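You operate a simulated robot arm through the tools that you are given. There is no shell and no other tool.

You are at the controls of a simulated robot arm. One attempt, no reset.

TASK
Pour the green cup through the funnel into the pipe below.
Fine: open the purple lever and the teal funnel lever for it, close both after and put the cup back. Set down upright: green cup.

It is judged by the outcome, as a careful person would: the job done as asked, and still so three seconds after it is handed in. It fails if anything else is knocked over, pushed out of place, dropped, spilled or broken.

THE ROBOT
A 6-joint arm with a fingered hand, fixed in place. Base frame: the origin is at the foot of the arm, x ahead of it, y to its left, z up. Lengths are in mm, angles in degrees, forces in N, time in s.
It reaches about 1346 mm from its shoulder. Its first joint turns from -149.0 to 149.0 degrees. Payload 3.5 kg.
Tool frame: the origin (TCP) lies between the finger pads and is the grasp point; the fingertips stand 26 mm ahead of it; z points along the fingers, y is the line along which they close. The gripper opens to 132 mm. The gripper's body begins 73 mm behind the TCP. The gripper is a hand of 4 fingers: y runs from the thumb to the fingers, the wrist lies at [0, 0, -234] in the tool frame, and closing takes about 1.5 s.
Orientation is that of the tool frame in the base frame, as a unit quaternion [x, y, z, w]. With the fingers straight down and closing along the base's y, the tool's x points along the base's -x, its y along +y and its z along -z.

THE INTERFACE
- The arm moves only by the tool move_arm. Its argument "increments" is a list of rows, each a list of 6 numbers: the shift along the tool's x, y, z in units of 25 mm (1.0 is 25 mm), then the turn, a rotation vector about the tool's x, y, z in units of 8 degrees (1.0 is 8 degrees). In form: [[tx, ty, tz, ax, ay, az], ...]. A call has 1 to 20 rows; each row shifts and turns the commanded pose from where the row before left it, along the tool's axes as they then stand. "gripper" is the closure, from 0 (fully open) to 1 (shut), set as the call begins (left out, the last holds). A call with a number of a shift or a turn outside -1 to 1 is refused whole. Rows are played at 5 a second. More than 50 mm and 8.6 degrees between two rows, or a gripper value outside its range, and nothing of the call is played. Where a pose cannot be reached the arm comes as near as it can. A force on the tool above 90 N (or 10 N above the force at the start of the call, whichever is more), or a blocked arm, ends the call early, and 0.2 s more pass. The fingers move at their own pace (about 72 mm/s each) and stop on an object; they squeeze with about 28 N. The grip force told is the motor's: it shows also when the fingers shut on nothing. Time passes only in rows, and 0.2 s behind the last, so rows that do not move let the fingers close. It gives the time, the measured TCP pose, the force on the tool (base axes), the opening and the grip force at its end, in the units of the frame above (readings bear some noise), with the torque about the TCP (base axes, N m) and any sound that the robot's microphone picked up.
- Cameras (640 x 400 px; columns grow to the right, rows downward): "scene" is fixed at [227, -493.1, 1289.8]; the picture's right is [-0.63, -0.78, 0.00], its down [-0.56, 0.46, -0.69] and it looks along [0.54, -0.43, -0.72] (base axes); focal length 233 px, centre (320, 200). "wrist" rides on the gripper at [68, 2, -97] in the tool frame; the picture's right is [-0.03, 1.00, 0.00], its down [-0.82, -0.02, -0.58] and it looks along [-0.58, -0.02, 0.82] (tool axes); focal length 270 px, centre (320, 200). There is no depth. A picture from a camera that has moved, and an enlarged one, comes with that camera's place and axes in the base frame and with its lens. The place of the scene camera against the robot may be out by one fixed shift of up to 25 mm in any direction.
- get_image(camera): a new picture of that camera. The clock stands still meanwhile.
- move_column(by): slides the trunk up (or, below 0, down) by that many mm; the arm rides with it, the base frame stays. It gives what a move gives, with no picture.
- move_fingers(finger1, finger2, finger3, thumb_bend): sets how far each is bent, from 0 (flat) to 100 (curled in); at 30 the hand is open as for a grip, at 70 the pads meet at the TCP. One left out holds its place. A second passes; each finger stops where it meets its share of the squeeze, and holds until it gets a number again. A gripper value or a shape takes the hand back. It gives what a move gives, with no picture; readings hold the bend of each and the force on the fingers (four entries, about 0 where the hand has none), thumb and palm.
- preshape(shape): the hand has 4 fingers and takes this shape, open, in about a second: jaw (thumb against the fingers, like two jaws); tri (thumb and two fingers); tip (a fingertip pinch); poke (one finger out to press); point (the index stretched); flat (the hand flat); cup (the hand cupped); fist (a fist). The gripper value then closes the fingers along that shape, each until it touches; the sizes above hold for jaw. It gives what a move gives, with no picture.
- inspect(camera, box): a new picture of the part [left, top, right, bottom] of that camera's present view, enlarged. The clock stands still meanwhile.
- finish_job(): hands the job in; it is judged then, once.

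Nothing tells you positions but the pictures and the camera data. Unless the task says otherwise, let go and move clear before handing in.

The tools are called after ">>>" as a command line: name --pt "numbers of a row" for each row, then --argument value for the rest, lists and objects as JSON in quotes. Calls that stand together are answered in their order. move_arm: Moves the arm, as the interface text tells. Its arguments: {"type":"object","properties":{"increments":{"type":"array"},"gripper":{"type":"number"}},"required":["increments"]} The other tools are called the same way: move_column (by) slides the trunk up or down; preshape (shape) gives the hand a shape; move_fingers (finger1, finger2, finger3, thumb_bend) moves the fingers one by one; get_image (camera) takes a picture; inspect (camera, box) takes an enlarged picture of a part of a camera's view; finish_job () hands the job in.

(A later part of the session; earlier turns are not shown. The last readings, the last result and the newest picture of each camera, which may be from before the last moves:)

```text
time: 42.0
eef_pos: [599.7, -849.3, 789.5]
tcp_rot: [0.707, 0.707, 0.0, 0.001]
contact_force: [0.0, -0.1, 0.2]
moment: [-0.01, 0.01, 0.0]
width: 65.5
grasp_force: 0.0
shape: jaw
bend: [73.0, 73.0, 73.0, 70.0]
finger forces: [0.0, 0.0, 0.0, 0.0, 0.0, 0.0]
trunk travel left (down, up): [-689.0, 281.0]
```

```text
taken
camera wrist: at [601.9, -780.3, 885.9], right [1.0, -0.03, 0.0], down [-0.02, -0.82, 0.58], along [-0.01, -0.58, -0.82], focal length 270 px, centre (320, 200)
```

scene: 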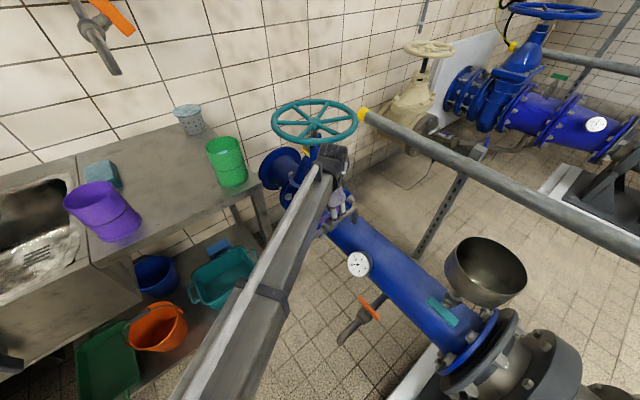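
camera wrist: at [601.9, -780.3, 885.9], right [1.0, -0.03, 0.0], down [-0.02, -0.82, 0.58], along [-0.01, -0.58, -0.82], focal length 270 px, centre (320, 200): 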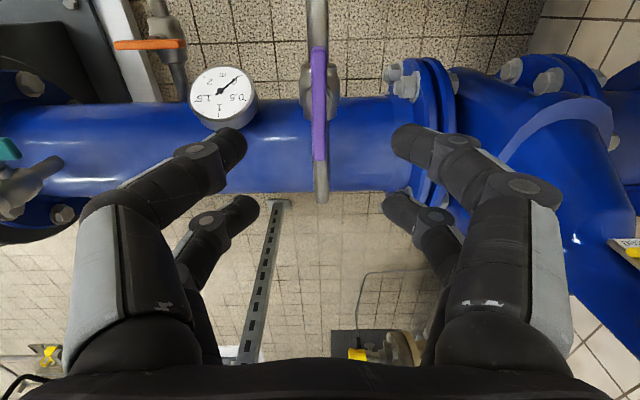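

Purple is open and stands along the tap. Now I go to the teal lever: move over beside the funnel, turn the hand so it will point at the pipe (-y) with the fingers closing vertically.

>>> move_arm --pt "0.353 -0.981 0 0 0 0" --pt "0.353 -0.981 0 0 0 0" --pt "0.353 -0.981 0 0 0 0" --pt "0.353 -0.981 0 0 0 0" --pt "0.353 -0.981 0 0 0 0" --pt "0.353 -0.981 0 0 0 0" --pt "0.353 -0.981 0 0 0 0" --pt "0.353 -0.981 0 0 0 0" --pt "0.353 -0.981 0 0 0 0" --pt "0.353 -0.981 0 0 0 0" --pt "0.353 -0.981 0 0 0 0" --pt "0.353 -0.981 0 0 0 0" --pt "0.353 -0.981 0 0 0 0" --pt "0.353 -0.981 0 0 0 0" --pt "0.353 -0.981 0 0 0 0" --pt "0.353 -0.981 0 0 0 0" --pt "0.353 -0.981 0 0 0 0"

>>> get_image --camera "wrist"

>>> get_image --camera "scene"

```text
time: 45.6
eef_pos: [185.1, -699.3, 789.6]
tcp_rot: [0.707, 0.707, -0.001, 0.001]
contact_force: [1.3, -0.3, 0.6]
moment: [-0.01, 0.03, -0.03]
width: 65.2
grasp_force: 0.0
shape: jaw
bend: [73.0, 73.0, 73.0, 70.0]
finger forces: [0.0, 0.0, 0.0, 0.0, 0.0, 0.1]
trunk travel left (down, up): [-689.0, 281.0]
```

```text
taken
camera wrist: at [185.2, -629.3, 886.0], right [1.0, -0.03, 0.0], down [-0.02, -0.82, 0.58], along [-0.01, -0.58, -0.82], focal length 270 px, centre (320, 200)
```

wrist: 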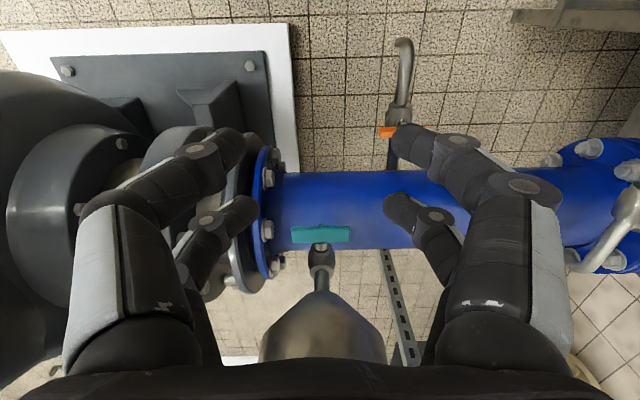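

```text
taken
```

scene: 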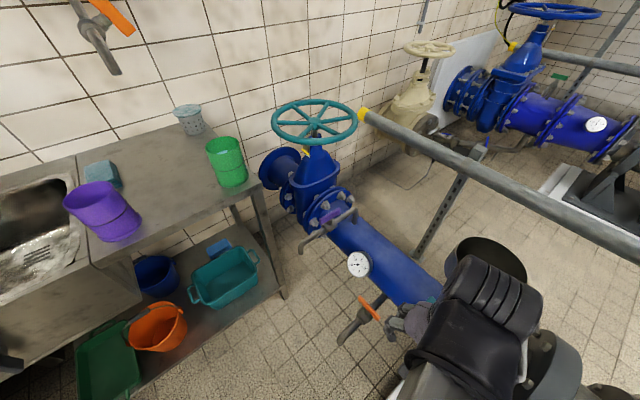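

The teal handle's centre comes out at (181,-907,584), also 88 mm long, along x. I roll and pitch the hand so that it points to -y, still 200 mm away from the lever.

>>> move_arm --pt "0 0 0 0 0 0.9375" --pt "0 0 0 0 0 0.9375" --pt "0 0 0 0 0 0.9375" --pt "0 0 0 0 0 0.9375" --pt "0 0 0 0 0 0.9375" --pt "0 0 0 0 0 0.9375" --pt "0 0 0 0 0 0.9375" --pt "0 0 0 0 0 0.9375" --pt "0 0 0 0 0 0.9375" --pt "0 0 0 0 0 0.9375" --pt "0 0 0 0 0 0.9375" --pt "0 0 0 0 0 0.9375"

>>> move_arm --pt "0 0 0 -0.9375 0 0" --pt "0 0 0 -0.9375 0 0" --pt "0 0 0 -0.9375 0 0" --pt "0 0 0 -0.9375 0 0" --pt "0 0 0 -0.9375 0 0" --pt "0 0 0 -0.9375 0 0" --pt "0 0 0 -0.9375 0 0" --pt "0 0 0 -0.9375 0 0" --pt "0 0 0 -0.9375 0 0" --pt "0 0 0 -0.9375 0 0" --pt "0 0 0 -0.9375 0 0" --pt "0 0 0 -0.9375 0 0"

>>> get_image --camera "scene"

```text
time: 48.2
eef_pos: [184.2, -700.5, 790.0]
tcp_rot: [1.0, -0.002, 0.001, 0.001]
contact_force: [0.1, 0.8, 0.1]
moment: [0.0, 0.01, 0.0]
width: 65.7
grasp_force: 0.1
shape: jaw
bend: [73.0, 73.0, 73.0, 70.0]
finger forces: [0.0, 0.0, 0.0, 0.0, 0.0, 0.0]
trunk travel left (down, up): [-689.0, 281.0]
```

```text
time: 50.8
eef_pos: [184.5, -703.4, 1023.3]
tcp_rot: [0.708, 0.0, 0.0, 0.706]
contact_force: [0.0, 0.1, -0.4]
moment: [0.0, -0.02, 0.02]
width: 65.2
grasp_force: 0.1
shape: jaw
bend: [73.0, 73.0, 73.0, 70.0]
finger forces: [0.0, 0.0, 0.0, 0.1, 0.1, 0.0]
out of reach, approached as far as the arm can: row 2, 3, 4, 5, 6, 7, 8, 9, 10, 11, 12
trunk travel left (down, up): [-689.0, 281.0]
```

```text
taken
```

scene: 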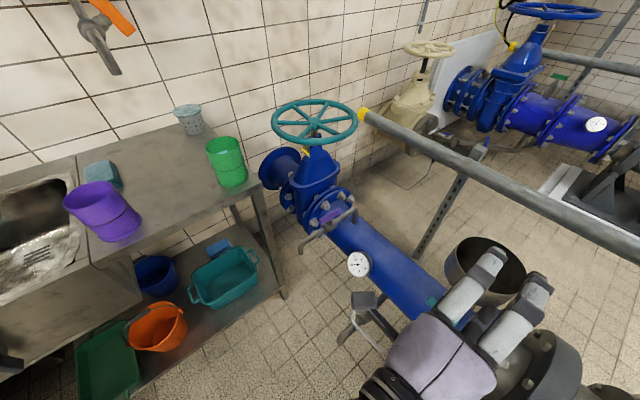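

>>> move_column --by -300

>>> get_image --camera "scene"

>>> get_image --camera "wrist"

```text
time: 53.8
eef_pos: [184.3, -703.1, 722.7]
tcp_rot: [0.707, -0.001, 0.001, 0.707]
contact_force: [0.1, -0.1, -0.8]
moment: [0.0, 0.0, -0.02]
width: 65.7
grasp_force: 0.1
shape: jaw
bend: [73.0, 73.0, 73.0, 70.0]
finger forces: [0.0, 0.0, 0.0, 0.0, 0.1, 0.0]
trunk travel left (down, up): [-389.0, 581.0]
```

```text
taken
```

scene: 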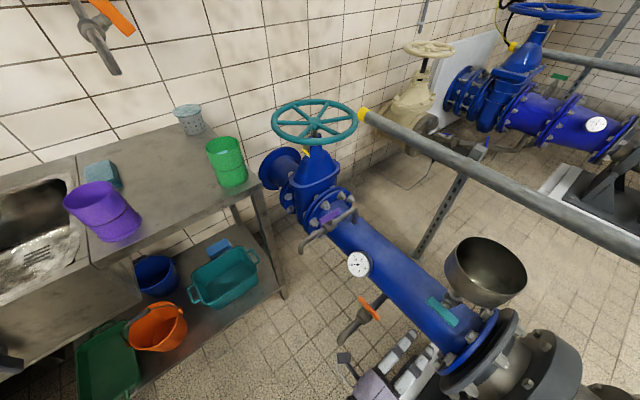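

```text
taken
camera wrist: at [253.0, -605.0, 724.5], right [-0.03, 0.0, 1.0], down [-0.82, 0.58, -0.02], along [-0.58, -0.82, -0.02], focal length 270 px, centre (320, 200)
```

wrist: 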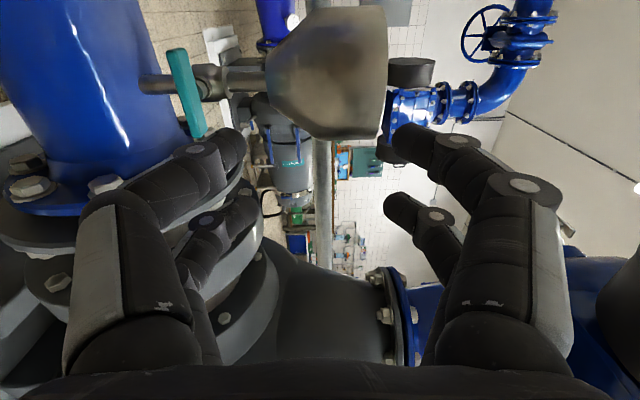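

>>> inspect --camera "wrist" --box '[90, 20, 290, 160]'

>>> move_column --by -110

>>> get_image --camera "wrist"

>>> get_image --camera "scene"

```text
2.86 times, centred on (190, 90) of wrist
camera zoom: at [253.0, -605.0, 724.5], right [-0.03, 0.0, 1.0], down [-0.82, 0.58, -0.02], along [-0.58, -0.82, -0.02], focal length 772 px, centre (691, 514)
```

zoom: 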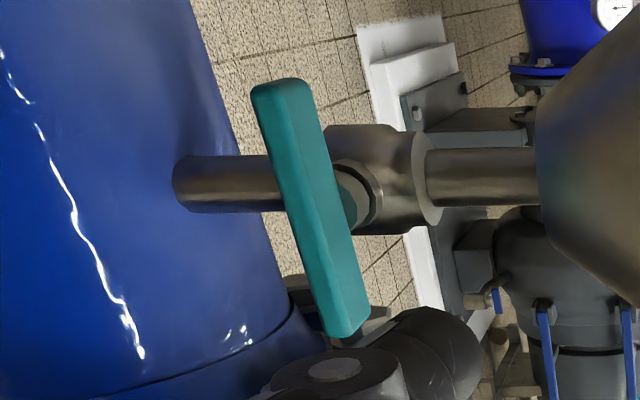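

```text
time: 55.2
eef_pos: [184.7, -702.2, 613.4]
tcp_rot: [0.708, -0.001, 0.0, 0.707]
contact_force: [0.4, -0.5, 0.2]
moment: [0.02, -0.04, -0.01]
width: 65.5
grasp_force: 0.1
shape: jaw
bend: [73.0, 73.0, 73.0, 70.0]
finger forces: [0.1, 0.0, 0.0, 0.0, 0.0, 0.1]
trunk travel left (down, up): [-279.0, 691.0]
```

```text
taken
camera wrist: at [253.0, -605.0, 614.5], right [-0.03, 0.0, 1.0], down [-0.82, 0.58, -0.02], along [-0.58, -0.82, -0.02], focal length 270 px, centre (320, 200)
```

wrist: 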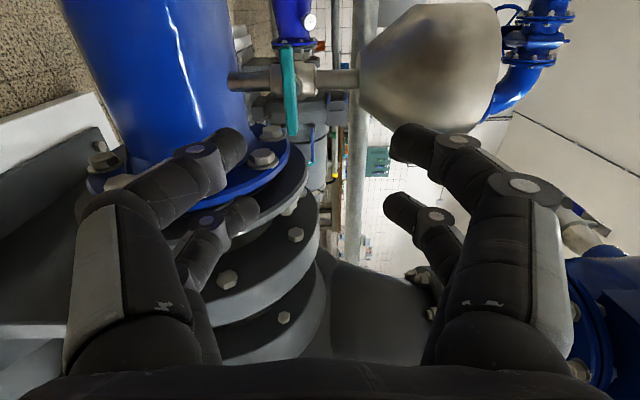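

```text
taken
```

scene: 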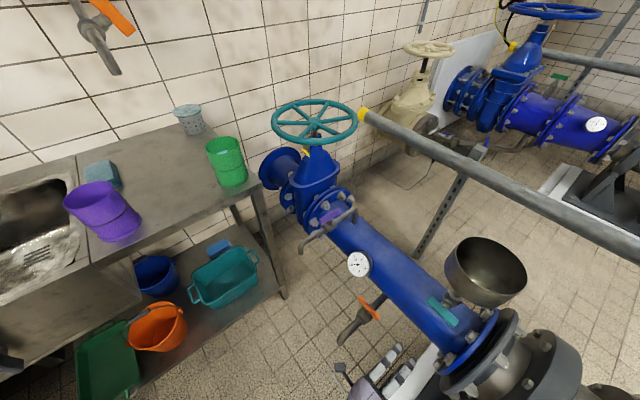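

From the side I read the teal handle at z≈578, in line with the valve body, with 80 mm of room to the pipe below. I lower to that height and approach along -y with the fingers straddling it.

>>> move_column --by -35

>>> move_arm --pt "-0.015 0 0.945 0 0 0" --pt "-0.015 0 0.945 0 0 0" --pt "-0.015 0 0.945 0 0 0" --pt "-0.015 0 0.945 0 0 0" --pt "-0.015 0 0.945 0 0 0"

>>> get_image --camera "wrist"

>>> get_image --camera "scene"

```text
time: 56.0
eef_pos: [185.5, -703.4, 577.7]
tcp_rot: [0.707, -0.001, 0.001, 0.707]
contact_force: [0.2, 0.1, 0.9]
moment: [0.02, 0.03, 0.0]
width: 65.5
grasp_force: 0.0
shape: jaw
bend: [73.0, 73.0, 73.0, 70.0]
finger forces: [0.0, 0.0, 0.0, 0.1, 0.0, 0.0]
trunk travel left (down, up): [-244.0, 726.0]
```

```text
time: 57.2
eef_pos: [181.9, -821.2, 577.7]
tcp_rot: [0.708, 0.001, 0.0, 0.706]
contact_force: [-0.5, 0.0, -0.5]
moment: [-0.01, 0.03, -0.01]
width: 65.5
grasp_force: 0.1
shape: jaw
bend: [73.0, 73.0, 73.0, 70.0]
finger forces: [0.0, 0.1, 0.0, 0.1, 0.1, 0.0]
trunk travel left (down, up): [-244.0, 726.0]
```

```text
taken
camera wrist: at [250.0, -724.2, 579.5], right [-0.03, 0.0, 1.0], down [-0.82, 0.58, -0.02], along [-0.58, -0.82, -0.02], focal length 270 px, centre (320, 200)
```

wrist: 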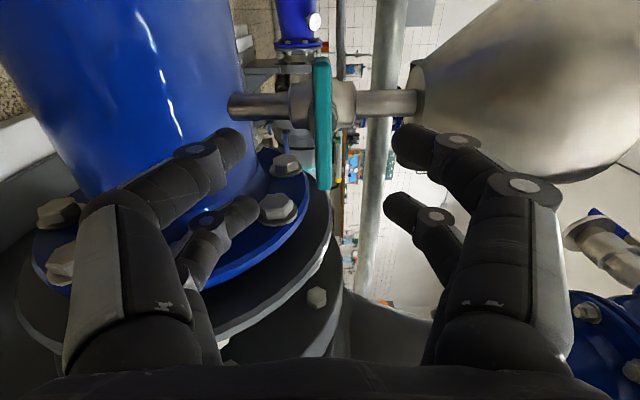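

```text
taken
```

scene: 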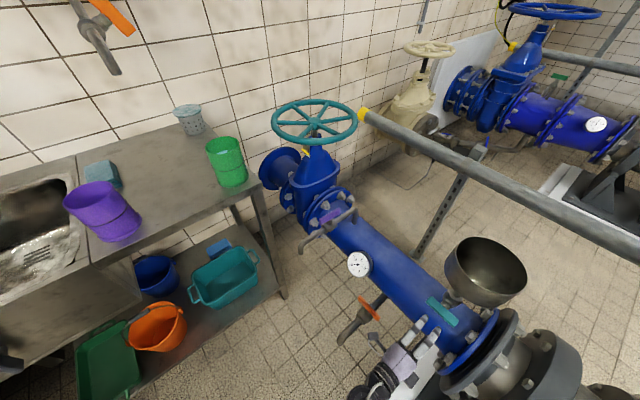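

Flange bolts are at x≈87, far enough away from the fingers. I go the last 70 mm.

>>> move_arm --pt "0 0 0.7 0 0 0" --pt "0 0 0.7 0 0 0" --pt "0 0 0.7 0 0 0" --pt "0 0 0.7 0 0 0"

>>> get_image --camera "wrist"

```text
time: 58.2
eef_pos: [182.7, -892.1, 578.9]
tcp_rot: [0.708, 0.0, 0.001, 0.706]
contact_force: [-0.8, -1.4, -0.1]
moment: [-0.04, -0.03, 0.0]
width: 65.4
grasp_force: 0.1
shape: jaw
bend: [73.0, 73.0, 73.0, 70.0]
finger forces: [0.0, 0.0, 0.1, 0.0, 0.0, 0.0]
trunk travel left (down, up): [-244.0, 726.0]
```

```text
taken
camera wrist: at [249.4, -794.2, 579.4], right [-0.03, 0.0, 1.0], down [-0.82, 0.58, -0.02], along [-0.58, -0.82, -0.02], focal length 270 px, centre (320, 200)
```

wrist: 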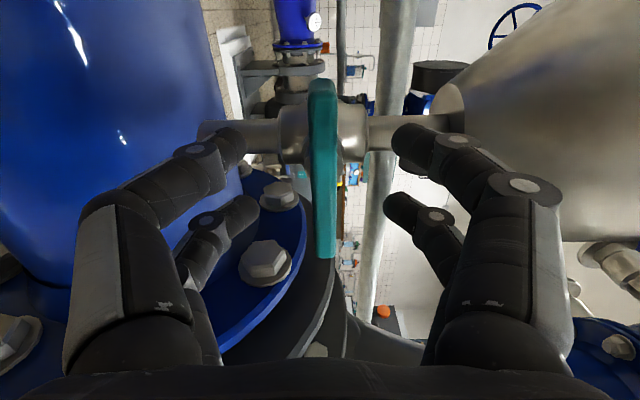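

>>> move_arm --pt "0 0 0 0 0 0" --pt "0 0 0 0 0 0" --pt "0 0 0 0 0 0" --pt "0 0 0 0 0 0" --pt "0 0 0 0 0 0" --pt "0 0 0 0 0 0" --gripper 1.0

>>> get_image --camera "wrist"

```text
time: 59.6
eef_pos: [180.3, -892.4, 577.8]
tcp_rot: [0.707, 0.0, 0.001, 0.707]
contact_force: [-0.8, -6.8, 1.8]
moment: [0.01, -0.01, 0.02]
width: 5.1
grasp_force: 28.1
shape: jaw
bend: [72.0, 72.0, 71.0, 70.0]
finger forces: [25.0, 25.1, 24.2, 0.0, 24.7, 0.0]
trunk travel left (down, up): [-244.0, 726.0]
```

```text
taken
camera wrist: at [249.4, -794.3, 579.2], right [-0.03, 0.0, 1.0], down [-0.82, 0.58, -0.02], along [-0.58, -0.82, -0.02], focal length 270 px, centre (320, 200)
```

wrist: 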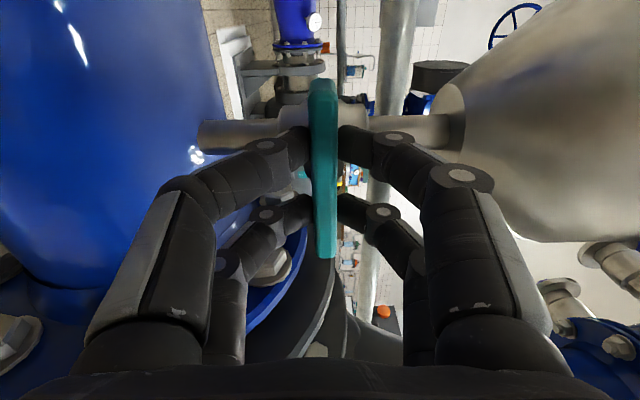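

Gripped firmly. A small counter-clockwise trial turn first.

>>> move_arm --pt "0 0 0 0 0 -0.5" --pt "0 0 0 0 0 -0.5" --pt "0 0 0 0 0 -0.5"

>>> get_image --camera "wrist"

```text
time: 60.4
eef_pos: [180.9, -891.7, 576.8]
tcp_rot: [0.705, 0.074, -0.075, 0.702]
contact_force: [-6.2, -20.0, 4.4]
moment: [-0.07, -0.12, -0.12]
width: 4.9
grasp_force: 28.3
shape: jaw
bend: [71.0, 72.0, 71.0, 70.0]
finger forces: [26.3, 24.4, 24.6, 0.0, 23.5, 0.0]
trunk travel left (down, up): [-244.0, 726.0]
```

```text
taken
camera wrist: at [248.1, -793.9, 564.7], right [0.18, 0.0, 0.98], down [-0.8, 0.58, 0.15], along [-0.57, -0.82, 0.1], focal length 270 px, centre (320, 200)
```

wrist: 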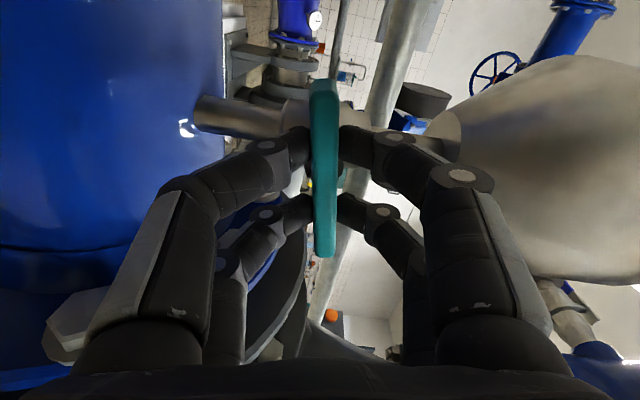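

The handle follows. I continue in two steps to 90°.

>>> move_arm --pt "0 0 0 0 0 -0.7" --pt "0 0 0 0 0 -0.7" --pt "0 0 0 0 0 -0.7" --pt "0 0 0 0 0 -0.7" --pt "0 0 0 0 0 -0.7"

>>> get_image --camera "wrist"

>>> inspect --camera "scene" --box '[380, 240, 540, 400]'

```text
time: 61.6
eef_pos: [181.1, -891.7, 577.2]
tcp_rot: [0.666, 0.241, -0.243, 0.663]
contact_force: [-20.8, -25.4, 6.6]
moment: [-0.01, -0.16, -0.41]
width: 4.4
grasp_force: 28.0
shape: jaw
bend: [71.0, 71.0, 70.0, 70.0]
finger forces: [23.4, 22.6, 27.4, 0.0, 26.4, 0.0]
trunk travel left (down, up): [-244.0, 726.0]
```

```text
taken
camera wrist: at [234.4, -793.5, 534.7], right [0.62, -0.01, 0.78], down [-0.64, 0.58, 0.51], along [-0.46, -0.82, 0.36], focal length 270 px, centre (320, 200)
```

wrist: 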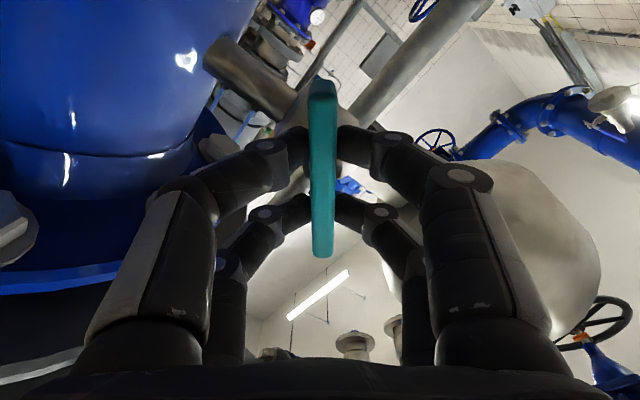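

```text
2.50 times, centred on (460, 320) of scene
camera zoom: at [227.0, -493.1, 1289.8], right [-0.63, -0.78, 0.0], down [-0.56, 0.46, -0.69], along [0.54, -0.43, -0.72], focal length 583 px, centre (-30, -100)
```

zoom: 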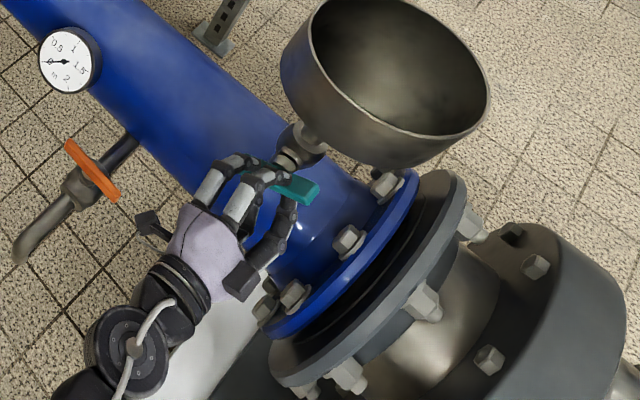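

It turns with the hand; small side forces suggest the pivot lies 2–3 mm toward -x. I correct that and finish the turn.

>>> move_arm --pt "-0.08 -0.065 0.05 0 0 0" --pt "0 0 0 0 0 -0.5" --pt "0 0 0 0 0 -0.5" --pt "0 0 0 0 0 -0.5"

>>> move_arm --pt "0 0 0 0 0 -0.6" --pt "0 0 0 0 0 -0.6" --pt "0 0 0 0 0 -0.6"

```text
time: 62.6
eef_pos: [179.8, -892.0, 578.2]
tcp_rot: [0.636, 0.311, -0.309, 0.635]
contact_force: [-12.9, -9.6, 2.4]
moment: [0.0, -0.12, -0.26]
width: 4.7
grasp_force: 28.2
shape: jaw
bend: [72.0, 72.0, 70.0, 70.0]
finger forces: [24.5, 23.5, 28.5, 0.0, 27.3, 0.0]
trunk travel left (down, up): [-244.0, 726.0]
```

```text
time: 63.4
eef_pos: [178.7, -891.9, 578.7]
tcp_rot: [0.593, 0.386, -0.388, 0.59]
contact_force: [-12.8, -6.7, 3.4]
moment: [-0.04, -0.15, -0.3]
width: 4.5
grasp_force: 28.1
shape: jaw
bend: [72.0, 72.0, 70.0, 70.0]
finger forces: [24.2, 23.4, 30.1, 0.1, 28.8, 0.0]
trunk travel left (down, up): [-244.0, 726.0]
```

>>> move_arm --pt "-0.024 -0.055 0 0 0 -0.6" --pt "0 0 0 0 0 -0.6" --pt "0 0 0 0 0 -0.6" --pt "0 0 0 0 0 -0.6" --pt "0 0 0 0 0 -0.65"

>>> get_image --camera "wrist"

>>> inspect --camera "scene" --box '[380, 240, 540, 400]'

```text
time: 64.6
eef_pos: [178.8, -891.0, 578.7]
tcp_rot: [0.496, 0.504, -0.503, 0.497]
contact_force: [-6.4, -1.4, 5.2]
moment: [-0.06, -0.12, -0.23]
width: 4.4
grasp_force: 27.8
shape: jaw
bend: [72.0, 72.0, 70.0, 70.0]
finger forces: [25.6, 24.7, 29.5, 0.2, 28.0, 0.1]
trunk travel left (down, up): [-244.0, 726.0]
```

```text
taken
camera wrist: at [179.1, -794.2, 509.6], right [1.0, 0.0, 0.01], down [-0.01, 0.58, 0.82], along [-0.01, -0.82, 0.58], focal length 270 px, centre (320, 200)
```

wrist: 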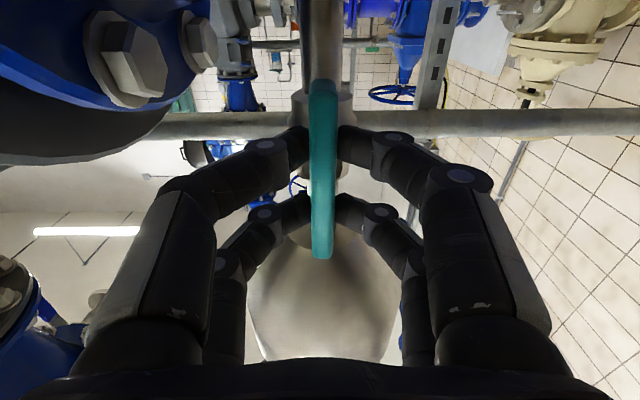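

```text
2.50 times, centred on (460, 320) of scene
camera zoom: at [227.0, -493.1, 1289.8], right [-0.63, -0.78, 0.0], down [-0.56, 0.46, -0.69], along [0.54, -0.43, -0.72], focal length 583 px, centre (-30, -100)
```

zoom: 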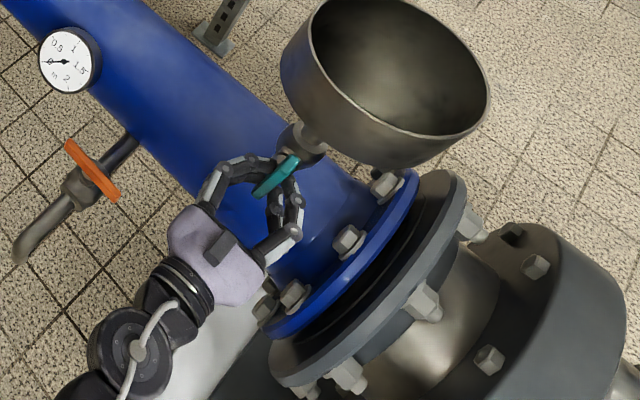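

The teal handle is now upright, in line with the stem (open). I release and back straight off.

>>> move_arm --pt "0 0 0 0 0 0" --pt "0 0 0 0 0 0" --pt "0 0 0 0 0 0" --pt "0 0 0 0 0 0" --pt "0 0 -0.8 0 0 0" --pt "0 0 -1 0 0 0" --pt "0 0 -1 0 0 0" --pt "0 0 -1 0 0 0" --pt "0 0 -1 0 0 0" --pt "0 0 -1 0 0 0" --pt "0 0 -1 0 0 0" --pt "0 0 -1 0 0 0" --gripper 0.5

>>> get_image --camera "scene"

>>> inspect --camera "scene" --box '[380, 240, 540, 400]'

>>> inspect --camera "scene" --box '[170, 90, 290, 220]'

```text
time: 67.2
eef_pos: [181.6, -703.3, 578.6]
tcp_rot: [0.497, 0.504, -0.503, 0.497]
contact_force: [0.3, -0.8, 0.5]
moment: [-0.04, 0.01, 0.01]
width: 65.5
grasp_force: 0.1
shape: jaw
bend: [73.0, 73.0, 73.0, 70.0]
finger forces: [0.0, 0.1, 0.0, 0.1, 0.1, 0.0]
out of reach, approached as far as the arm can: row 12
trunk travel left (down, up): [-244.0, 726.0]
```

```text
taken
```

scene: 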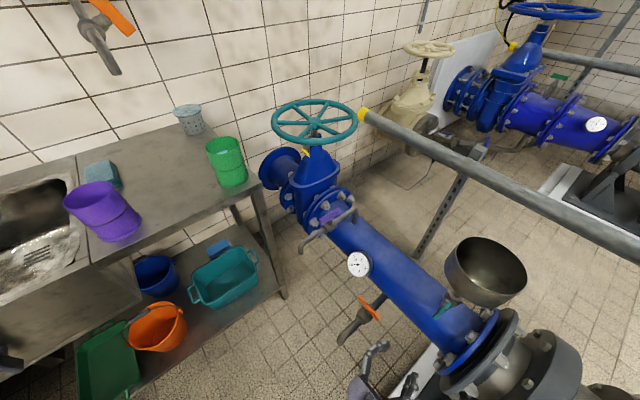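

```text
2.50 times, centred on (460, 320) of scene
camera zoom: at [227.0, -493.1, 1289.8], right [-0.63, -0.78, 0.0], down [-0.56, 0.46, -0.69], along [0.54, -0.43, -0.72], focal length 583 px, centre (-30, -100)
```

zoom: 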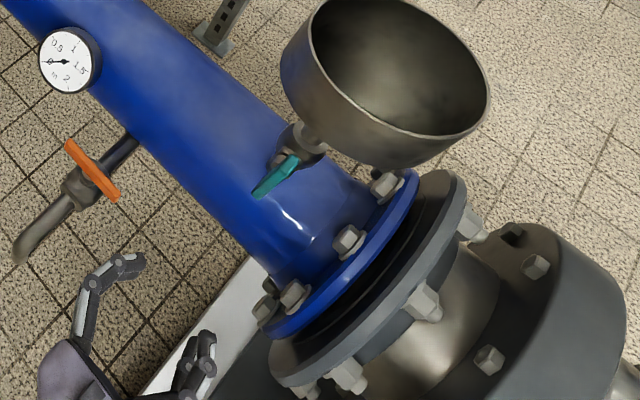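

```text
3.08 times, centred on (230, 155) of scene
camera zoom: at [227.0, -493.1, 1289.8], right [-0.63, -0.78, 0.0], down [-0.56, 0.46, -0.69], along [0.54, -0.43, -0.72], focal length 717 px, centre (597, 338)
```

zoom: 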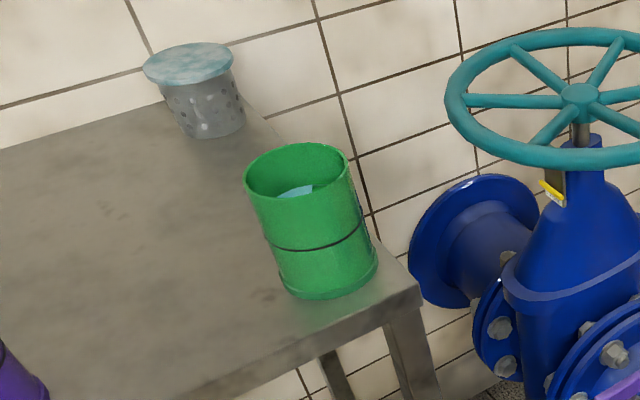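

Both levers are open. The green cup still stands near the bench corner; next I raise the trunk and turn the hand (camera on top) toward the cup to localise it.

>>> move_column --by 440

>>> move_arm --pt "0 0 0 0 0 1" --pt "0 0 0 0 0 1" --pt "0 0 0 0 0 1" --pt "0 0 0 0 0 1" --pt "0 0 0 0 0 1" --pt "0 0 0 0 0 1" --pt "0 0 0 0 0 1" --pt "0 0 0 0 0 1" --pt "0 0 0 0 0 1" --pt "0 0 0 0 0 1" --pt "0 0 0 0 0 1" --pt "0 0 0 0 0 1" --pt "0 0 0 0 0 1" --pt "0 0 0 0 0 1" --pt "0 0 0 0 0 1" --pt "0 0 0 0 0 1" --pt "0 0 0 0 0 1" --pt "0 0 0 0 0 1" --pt "0 0 0 0 0 1" --pt "0 0 0 0 0 1" --gripper 0.0

```text
refused: 440 is not a number from -400 to 400
```

```text
time: 71.4
eef_pos: [181.9, -706.5, 579.0]
tcp_rot: [0.582, -0.402, 0.403, 0.58]
contact_force: [-0.4, -0.2, 0.1]
moment: [0.03, 0.0, 0.03]
width: 132.0
grasp_force: 0.1
shape: jaw
bend: [30.0, 30.0, 30.0, 30.0]
finger forces: [0.0, 0.0, 0.0, 0.0, 0.0, 0.1]
trunk travel left (down, up): [-244.0, 726.0]
```

>>> move_column --by 400

>>> move_arm --pt "0 0 0 0 0 0.87" --pt "0 0 0 0 0 0.87" --pt "0 0 0 0 0 0.85" --pt "0 0 0 0.92 0 0" --pt "0 0 0 0.92 0 0" --pt "0 0 0 0.92 0 0" --pt "0 0 0 0.92 0 0" --pt "0 0 0 0.92 0 0" --pt "0 0 0 0.92 0 0" --pt "0 0 0 0.92 0 0"

>>> get_image --camera "wrist"

>>> get_image --camera "scene"

```text
time: 75.2
eef_pos: [180.6, -705.4, 977.9]
tcp_rot: [0.582, -0.402, 0.401, 0.582]
contact_force: [-0.1, 0.0, -0.4]
moment: [0.03, 0.02, 0.0]
width: 131.9
grasp_force: 0.0
shape: jaw
bend: [30.0, 30.0, 30.0, 30.0]
finger forces: [0.1, 0.0, 0.0, 0.0, 0.0, 0.0]
trunk travel left (down, up): [-644.0, 326.0]
```

```text
time: 77.4
eef_pos: [200.6, -706.5, 994.2]
tcp_rot: [0.652, -0.201, 0.678, 0.273]
contact_force: [-0.7, -0.5, 0.0]
moment: [0.0, 0.0, -0.01]
width: 131.7
grasp_force: 0.0
shape: jaw
bend: [30.0, 30.0, 30.0, 30.0]
finger forces: [0.1, 0.0, 0.1, 0.0, 0.0, 0.1]
out of reach, approached as far as the arm can: row 3, 4, 5, 6, 7, 8, 9, 10
trunk travel left (down, up): [-644.0, 326.0]
```

```text
taken
camera wrist: at [124.3, -640.4, 1055.3], right [-0.63, -0.77, 0.06], down [-0.43, 0.29, -0.85], along [0.64, -0.56, -0.52], focal length 270 px, centre (320, 200)
```

wrist: 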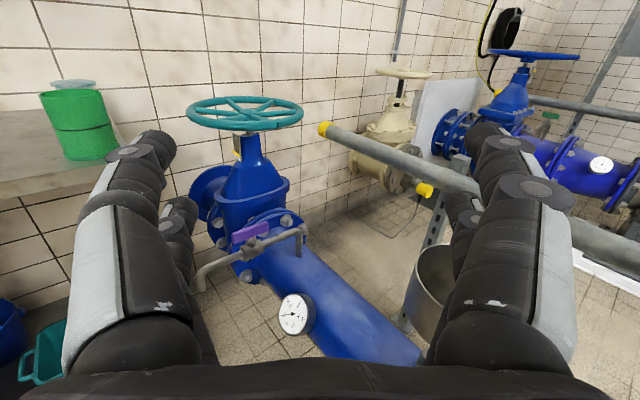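

```text
taken
```

scene: 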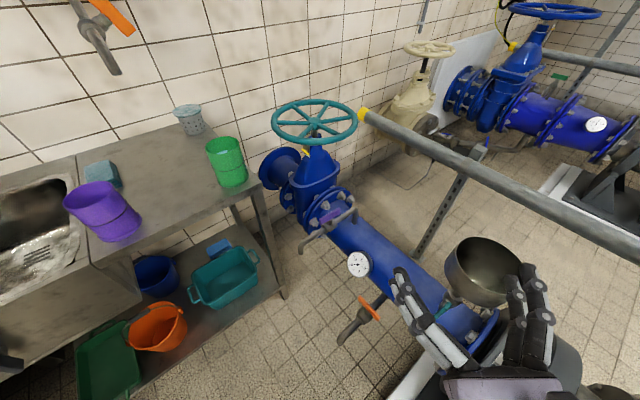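

The hand is near its inner reach here, so it came out slightly tilted. I move it out toward the cup (staying ~230 mm short of it, above bench height) and check.

>>> move_arm --pt "0 -0.957 0.373 0 0 0" --pt "0 -0.957 0.373 0 0 0" --pt "0 -0.957 0.373 0 0 0" --pt "0 -0.957 0.373 0 0 0" --pt "0 -0.957 0.373 0 0 0" --pt "0 -0.957 0.373 0 0 0" --pt "0 -0.957 0.373 0 0 0" --pt "0 -0.957 0.373 0 0 0" --pt "0 -0.957 0.373 0 0 0" --pt "0 -0.957 0.373 0 0 0" --pt "0 -0.957 0.373 0 0 0" --pt "0 -0.957 0.373 0 0 0" --pt "0 -0.957 0.373 0 0 0" --pt "0 -0.957 0.373 0 0 0" --pt "0 -0.957 0.373 0 0 0" --pt "0 -0.957 0.373 0 0 0" --pt "0 -0.957 0.373 0 0 0" --pt "0 -0.957 0.373 0 0 0"

>>> get_image --camera "wrist"

>>> get_image --camera "scene"

```text
time: 81.2
eef_pos: [618.3, -489.0, 986.8]
tcp_rot: [0.659, -0.218, 0.673, 0.255]
contact_force: [0.4, 0.1, 0.0]
moment: [-0.01, -0.02, 0.03]
width: 131.9
grasp_force: 0.1
shape: jaw
bend: [30.0, 30.0, 30.0, 30.0]
finger forces: [0.0, 0.1, 0.0, 0.0, 0.0, 0.1]
out of reach, approached as far as the arm can: row 1, 2, 3, 4, 8, 9, 11
trunk travel left (down, up): [-644.0, 326.0]
```

```text
taken
camera wrist: at [541.9, -424.2, 1051.2], right [-0.63, -0.78, 0.02], down [-0.43, 0.33, -0.84], along [0.64, -0.53, -0.55], focal length 270 px, centre (320, 200)
```

wrist: 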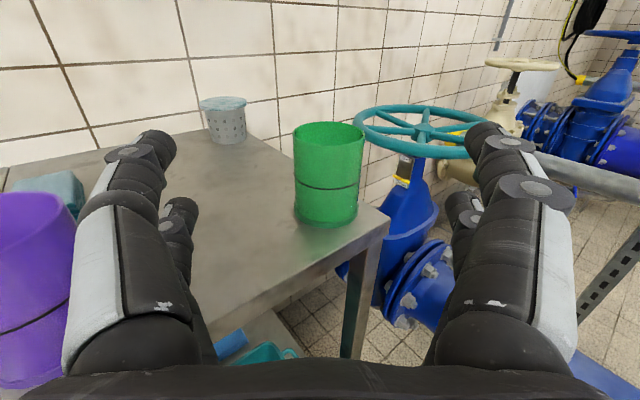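

```text
taken
```

scene: 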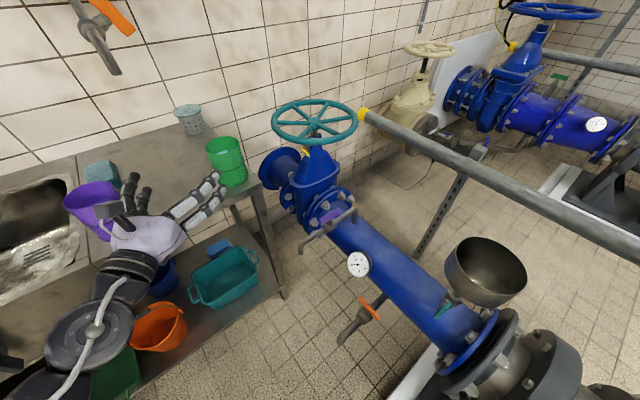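

>>> inspect --camera "wrist" --box '[270, 100, 400, 240]'

>>> move_arm --pt "0 0 0 0 -0.26 0" --pt "0 0 0 0 0 0.306"

>>> inspect --camera "wrist" --box '[270, 90, 400, 240]'

```text
2.86 times, centred on (335, 170) of wrist
camera zoom: at [541.9, -424.2, 1051.2], right [-0.63, -0.78, 0.02], down [-0.43, 0.33, -0.84], along [0.64, -0.53, -0.55], focal length 772 px, centre (277, 286)
```

zoom: 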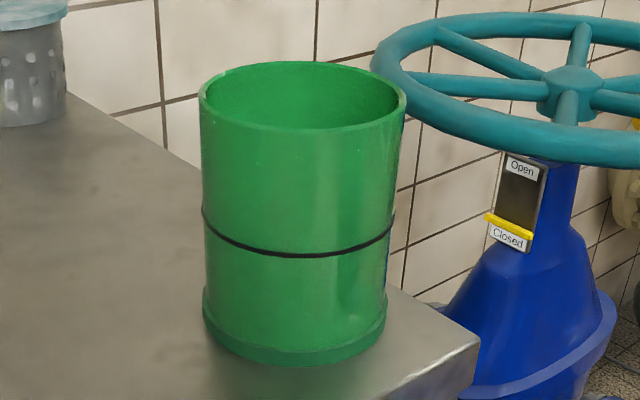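

```text
time: 81.8
eef_pos: [618.1, -487.5, 981.1]
tcp_rot: [0.665, -0.231, 0.668, 0.241]
contact_force: [0.5, -0.5, -0.7]
moment: [0.02, 0.01, -0.01]
width: 131.8
grasp_force: 0.1
shape: jaw
bend: [30.0, 30.0, 30.0, 30.0]
finger forces: [0.0, 0.0, 0.1, 0.1, 0.0, 0.1]
out of reach, approached as far as the arm can: row 2
trunk travel left (down, up): [-644.0, 326.0]
```

```text
2.67 times, centred on (335, 165) of wrist
camera zoom: at [542.4, -426.2, 1047.7], right [-0.63, -0.78, -0.01], down [-0.44, 0.37, -0.82], along [0.64, -0.51, -0.57], focal length 721 px, centre (280, 293)
```

zoom: 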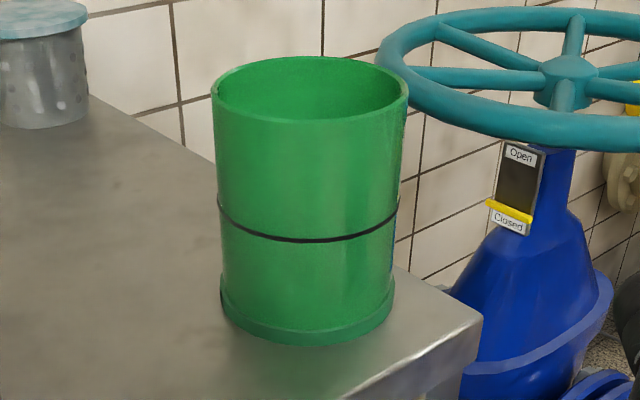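

The green cup's axis is at about (772,-624), standing on the bench at z≈835, rim at z≈942, about 84 mm wide. I line up sideways, lower to grip height z≈900 and check.

>>> move_arm --pt "0 0.38 0 0 0 0" --pt "0 0 0 0 0 0"

>>> move_column --by -80

>>> get_image --camera "wrist"

>>> get_image --camera "scene"

```text
time: 82.4
eef_pos: [611.4, -496.0, 980.4]
tcp_rot: [0.664, -0.235, 0.669, 0.237]
contact_force: [0.4, -0.9, 0.6]
moment: [0.02, -0.01, -0.01]
width: 132.0
grasp_force: 0.1
shape: jaw
bend: [30.0, 30.0, 30.0, 30.0]
finger forces: [0.0, 0.1, 0.0, 0.0, 0.1, 0.1]
trunk travel left (down, up): [-644.0, 326.0]
```

```text
time: 83.6
eef_pos: [613.2, -495.9, 900.1]
tcp_rot: [0.664, -0.235, 0.669, 0.238]
contact_force: [-0.4, -0.4, 0.3]
moment: [0.0, 0.01, 0.01]
width: 132.1
grasp_force: 0.0
shape: jaw
bend: [30.0, 30.0, 30.0, 30.0]
finger forces: [0.0, 0.0, 0.0, 0.0, 0.1, 0.1]
trunk travel left (down, up): [-564.0, 406.0]
```

```text
taken
camera wrist: at [535.9, -434.1, 967.4], right [-0.63, -0.78, -0.03], down [-0.43, 0.38, -0.82], along [0.65, -0.51, -0.57], focal length 270 px, centre (320, 200)
```

wrist: 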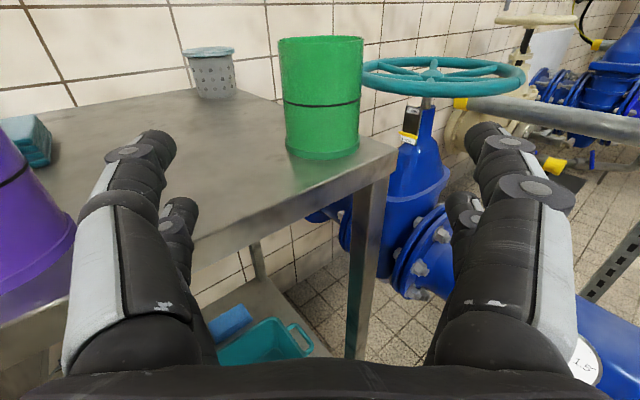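

```text
taken
```

scene: 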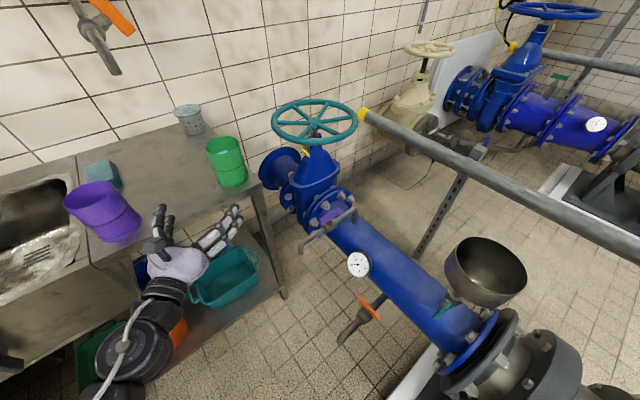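

Alignment checks out (within ~1 mm sideways). I advance most of the way with the open hand.

>>> move_arm --pt "0 0 0.9 0 0 0" --pt "0 0 0.9 0 0 0" --pt "0 0 0.9 0 0 0" --pt "0 0 0.9 0 0 0" --pt "0 0 0.9 0 0 0" --pt "0 0 0.9 0 0 0"

>>> get_image --camera "wrist"

>>> get_image --camera "scene"

```text
time: 85.0
eef_pos: [718.1, -582.1, 901.2]
tcp_rot: [0.663, -0.236, 0.669, 0.238]
contact_force: [1.3, -0.3, 0.2]
moment: [0.04, -0.02, 0.01]
width: 131.7
grasp_force: 0.0
shape: jaw
bend: [30.0, 30.0, 30.0, 30.0]
finger forces: [0.0, 0.0, 0.0, 0.0, 0.0, 0.1]
trunk travel left (down, up): [-564.0, 406.0]
```

```text
taken
camera wrist: at [640.9, -520.6, 967.6], right [-0.63, -0.78, -0.02], down [-0.43, 0.38, -0.82], along [0.65, -0.51, -0.57], focal length 270 px, centre (320, 200)
```

wrist: 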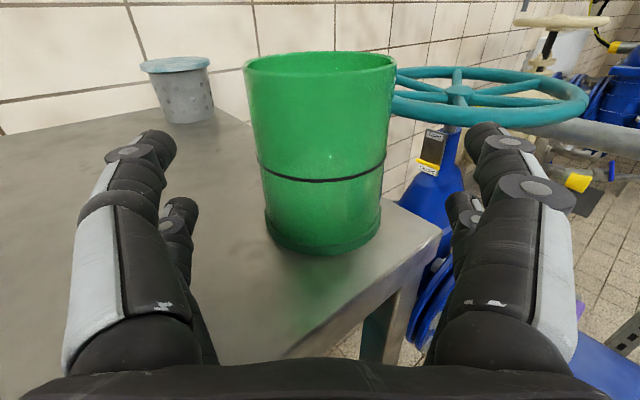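

```text
taken
```

scene: 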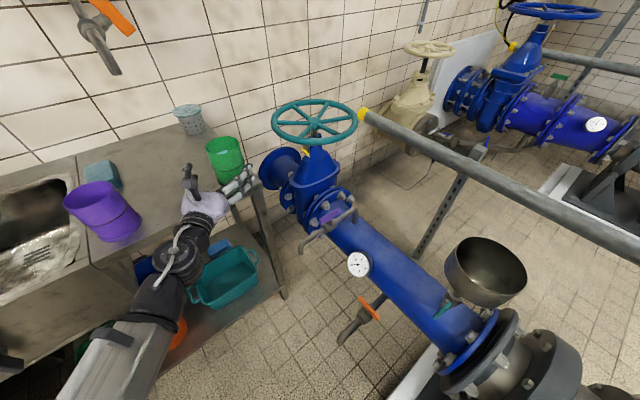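

>>> move_arm --pt "0 0 0.9 0 0 0" --pt "0 0 0.9 0 0 0" --pt "0 0 0.9 0 0 0" --pt "0 0 0 0 0 0"

>>> get_image --camera "wrist"

>>> inspect --camera "scene" --box '[160, 100, 300, 240]'

```text
time: 86.0
eef_pos: [771.4, -621.9, 902.2]
tcp_rot: [0.663, -0.236, 0.67, 0.239]
contact_force: [0.2, 0.4, 0.4]
moment: [-0.01, -0.01, 0.01]
width: 132.0
grasp_force: 0.1
shape: jaw
bend: [30.0, 30.0, 30.0, 30.0]
finger forces: [0.1, 0.1, 0.0, 0.0, 0.0, 0.0]
trunk travel left (down, up): [-564.0, 406.0]
```

```text
taken
camera wrist: at [693.8, -562.0, 967.7], right [-0.63, -0.78, -0.03], down [-0.43, 0.38, -0.82], along [0.65, -0.51, -0.57], focal length 270 px, centre (320, 200)
```

wrist: 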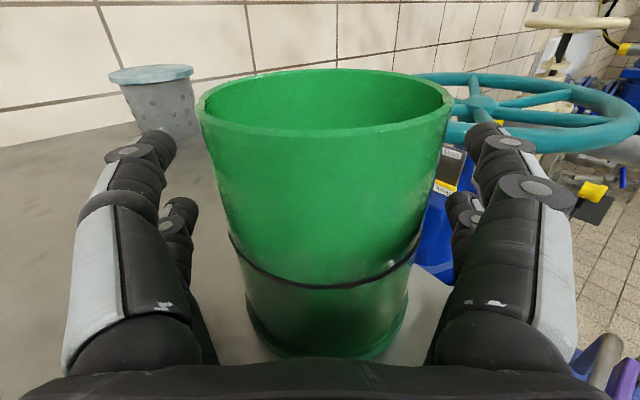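

```text
2.86 times, centred on (230, 170) of scene
camera zoom: at [227.0, -493.1, 1289.8], right [-0.63, -0.78, 0.0], down [-0.56, 0.46, -0.69], along [0.54, -0.43, -0.72], focal length 666 px, centre (577, 286)
```

zoom: 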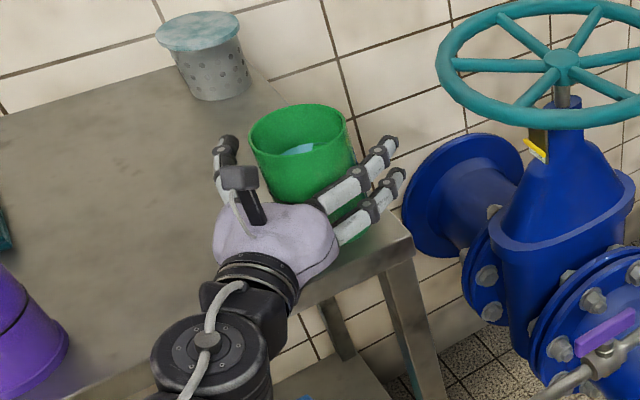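

The cup sits between thumb and fingers, centred. I close the hand on it.

>>> move_arm --pt "0 0 0 0 0 0" --pt "0 0 0 0 0 0" --pt "0 0 0 0 0 0" --pt "0 0 0 0 0 0" --pt "0 0 0 0 0 0" --pt "0 0 0 0 0 0" --pt "0 0 0 0 0 0" --pt "0 0 0 0 0 0" --gripper 1.0

>>> get_image --camera "wrist"

>>> inspect --camera "scene" --box '[160, 100, 300, 240]'

```text
time: 87.8
eef_pos: [769.4, -622.5, 901.6]
tcp_rot: [0.662, -0.235, 0.67, 0.238]
contact_force: [1.6, 0.9, -0.6]
moment: [-0.06, 0.08, 0.0]
width: 63.8
grasp_force: 28.3
shape: jaw
bend: [72.0, 72.0, 74.0, 76.0]
finger forces: [27.6, 27.5, 22.1, 0.1, 27.3, 0.0]
trunk travel left (down, up): [-564.0, 406.0]
```

```text
taken
camera wrist: at [693.7, -561.9, 967.8], right [-0.63, -0.78, -0.03], down [-0.43, 0.37, -0.82], along [0.65, -0.51, -0.57], focal length 270 px, centre (320, 200)
```

wrist: 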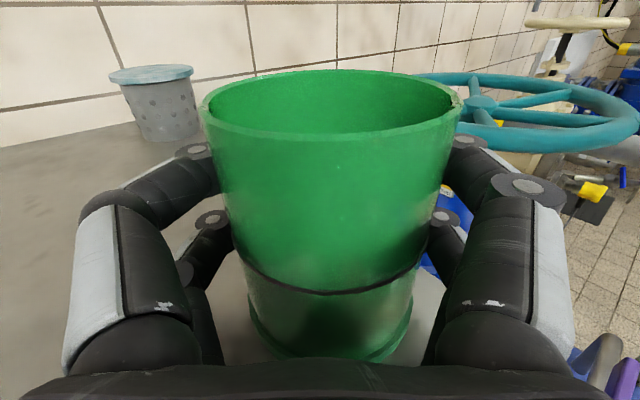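

```text
2.86 times, centred on (230, 170) of scene
camera zoom: at [227.0, -493.1, 1289.8], right [-0.63, -0.78, 0.0], down [-0.56, 0.46, -0.69], along [0.54, -0.43, -0.72], focal length 666 px, centre (577, 286)
```

zoom: 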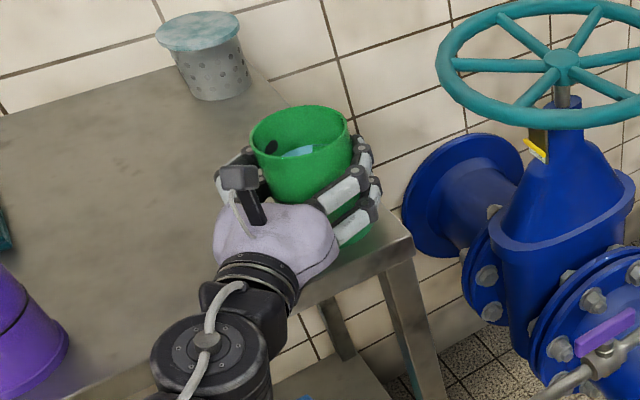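

The grip holds (all fingers loaded). I lift the cup slightly and check it stays upright.

>>> move_column --by 20

>>> get_image --camera "wrist"

>>> inspect --camera "scene" --box '[160, 100, 300, 240]'

```text
time: 88.5
eef_pos: [769.4, -624.2, 920.9]
tcp_rot: [0.662, -0.236, 0.67, 0.239]
contact_force: [0.9, 0.6, -3.8]
moment: [0.02, -0.01, 0.0]
width: 63.6
grasp_force: 27.6
shape: jaw
bend: [72.0, 72.0, 74.0, 77.0]
finger forces: [27.7, 28.4, 22.1, 0.0, 26.9, 0.0]
trunk travel left (down, up): [-584.0, 386.0]
```

```text
taken
camera wrist: at [693.8, -562.2, 987.4], right [-0.63, -0.78, -0.03], down [-0.43, 0.38, -0.82], along [0.65, -0.51, -0.57], focal length 270 px, centre (320, 200)
```

wrist: 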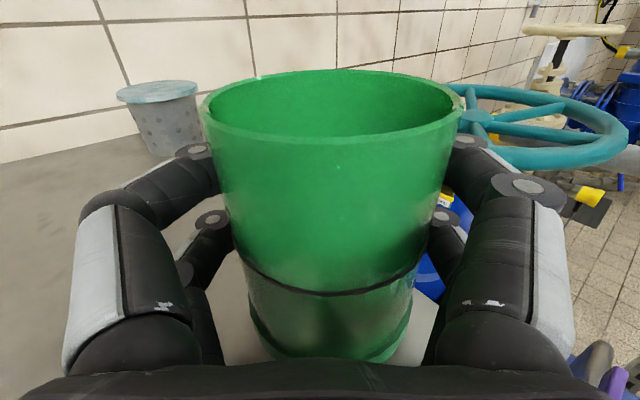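

```text
2.86 times, centred on (230, 170) of scene
camera zoom: at [227.0, -493.1, 1289.8], right [-0.63, -0.78, 0.0], down [-0.56, 0.46, -0.69], along [0.54, -0.43, -0.72], focal length 666 px, centre (577, 286)
```

zoom: 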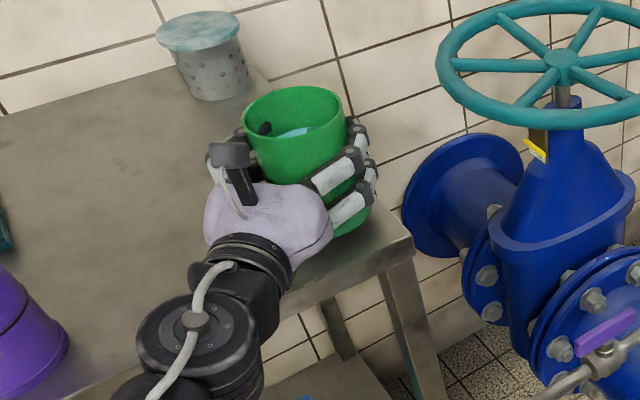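

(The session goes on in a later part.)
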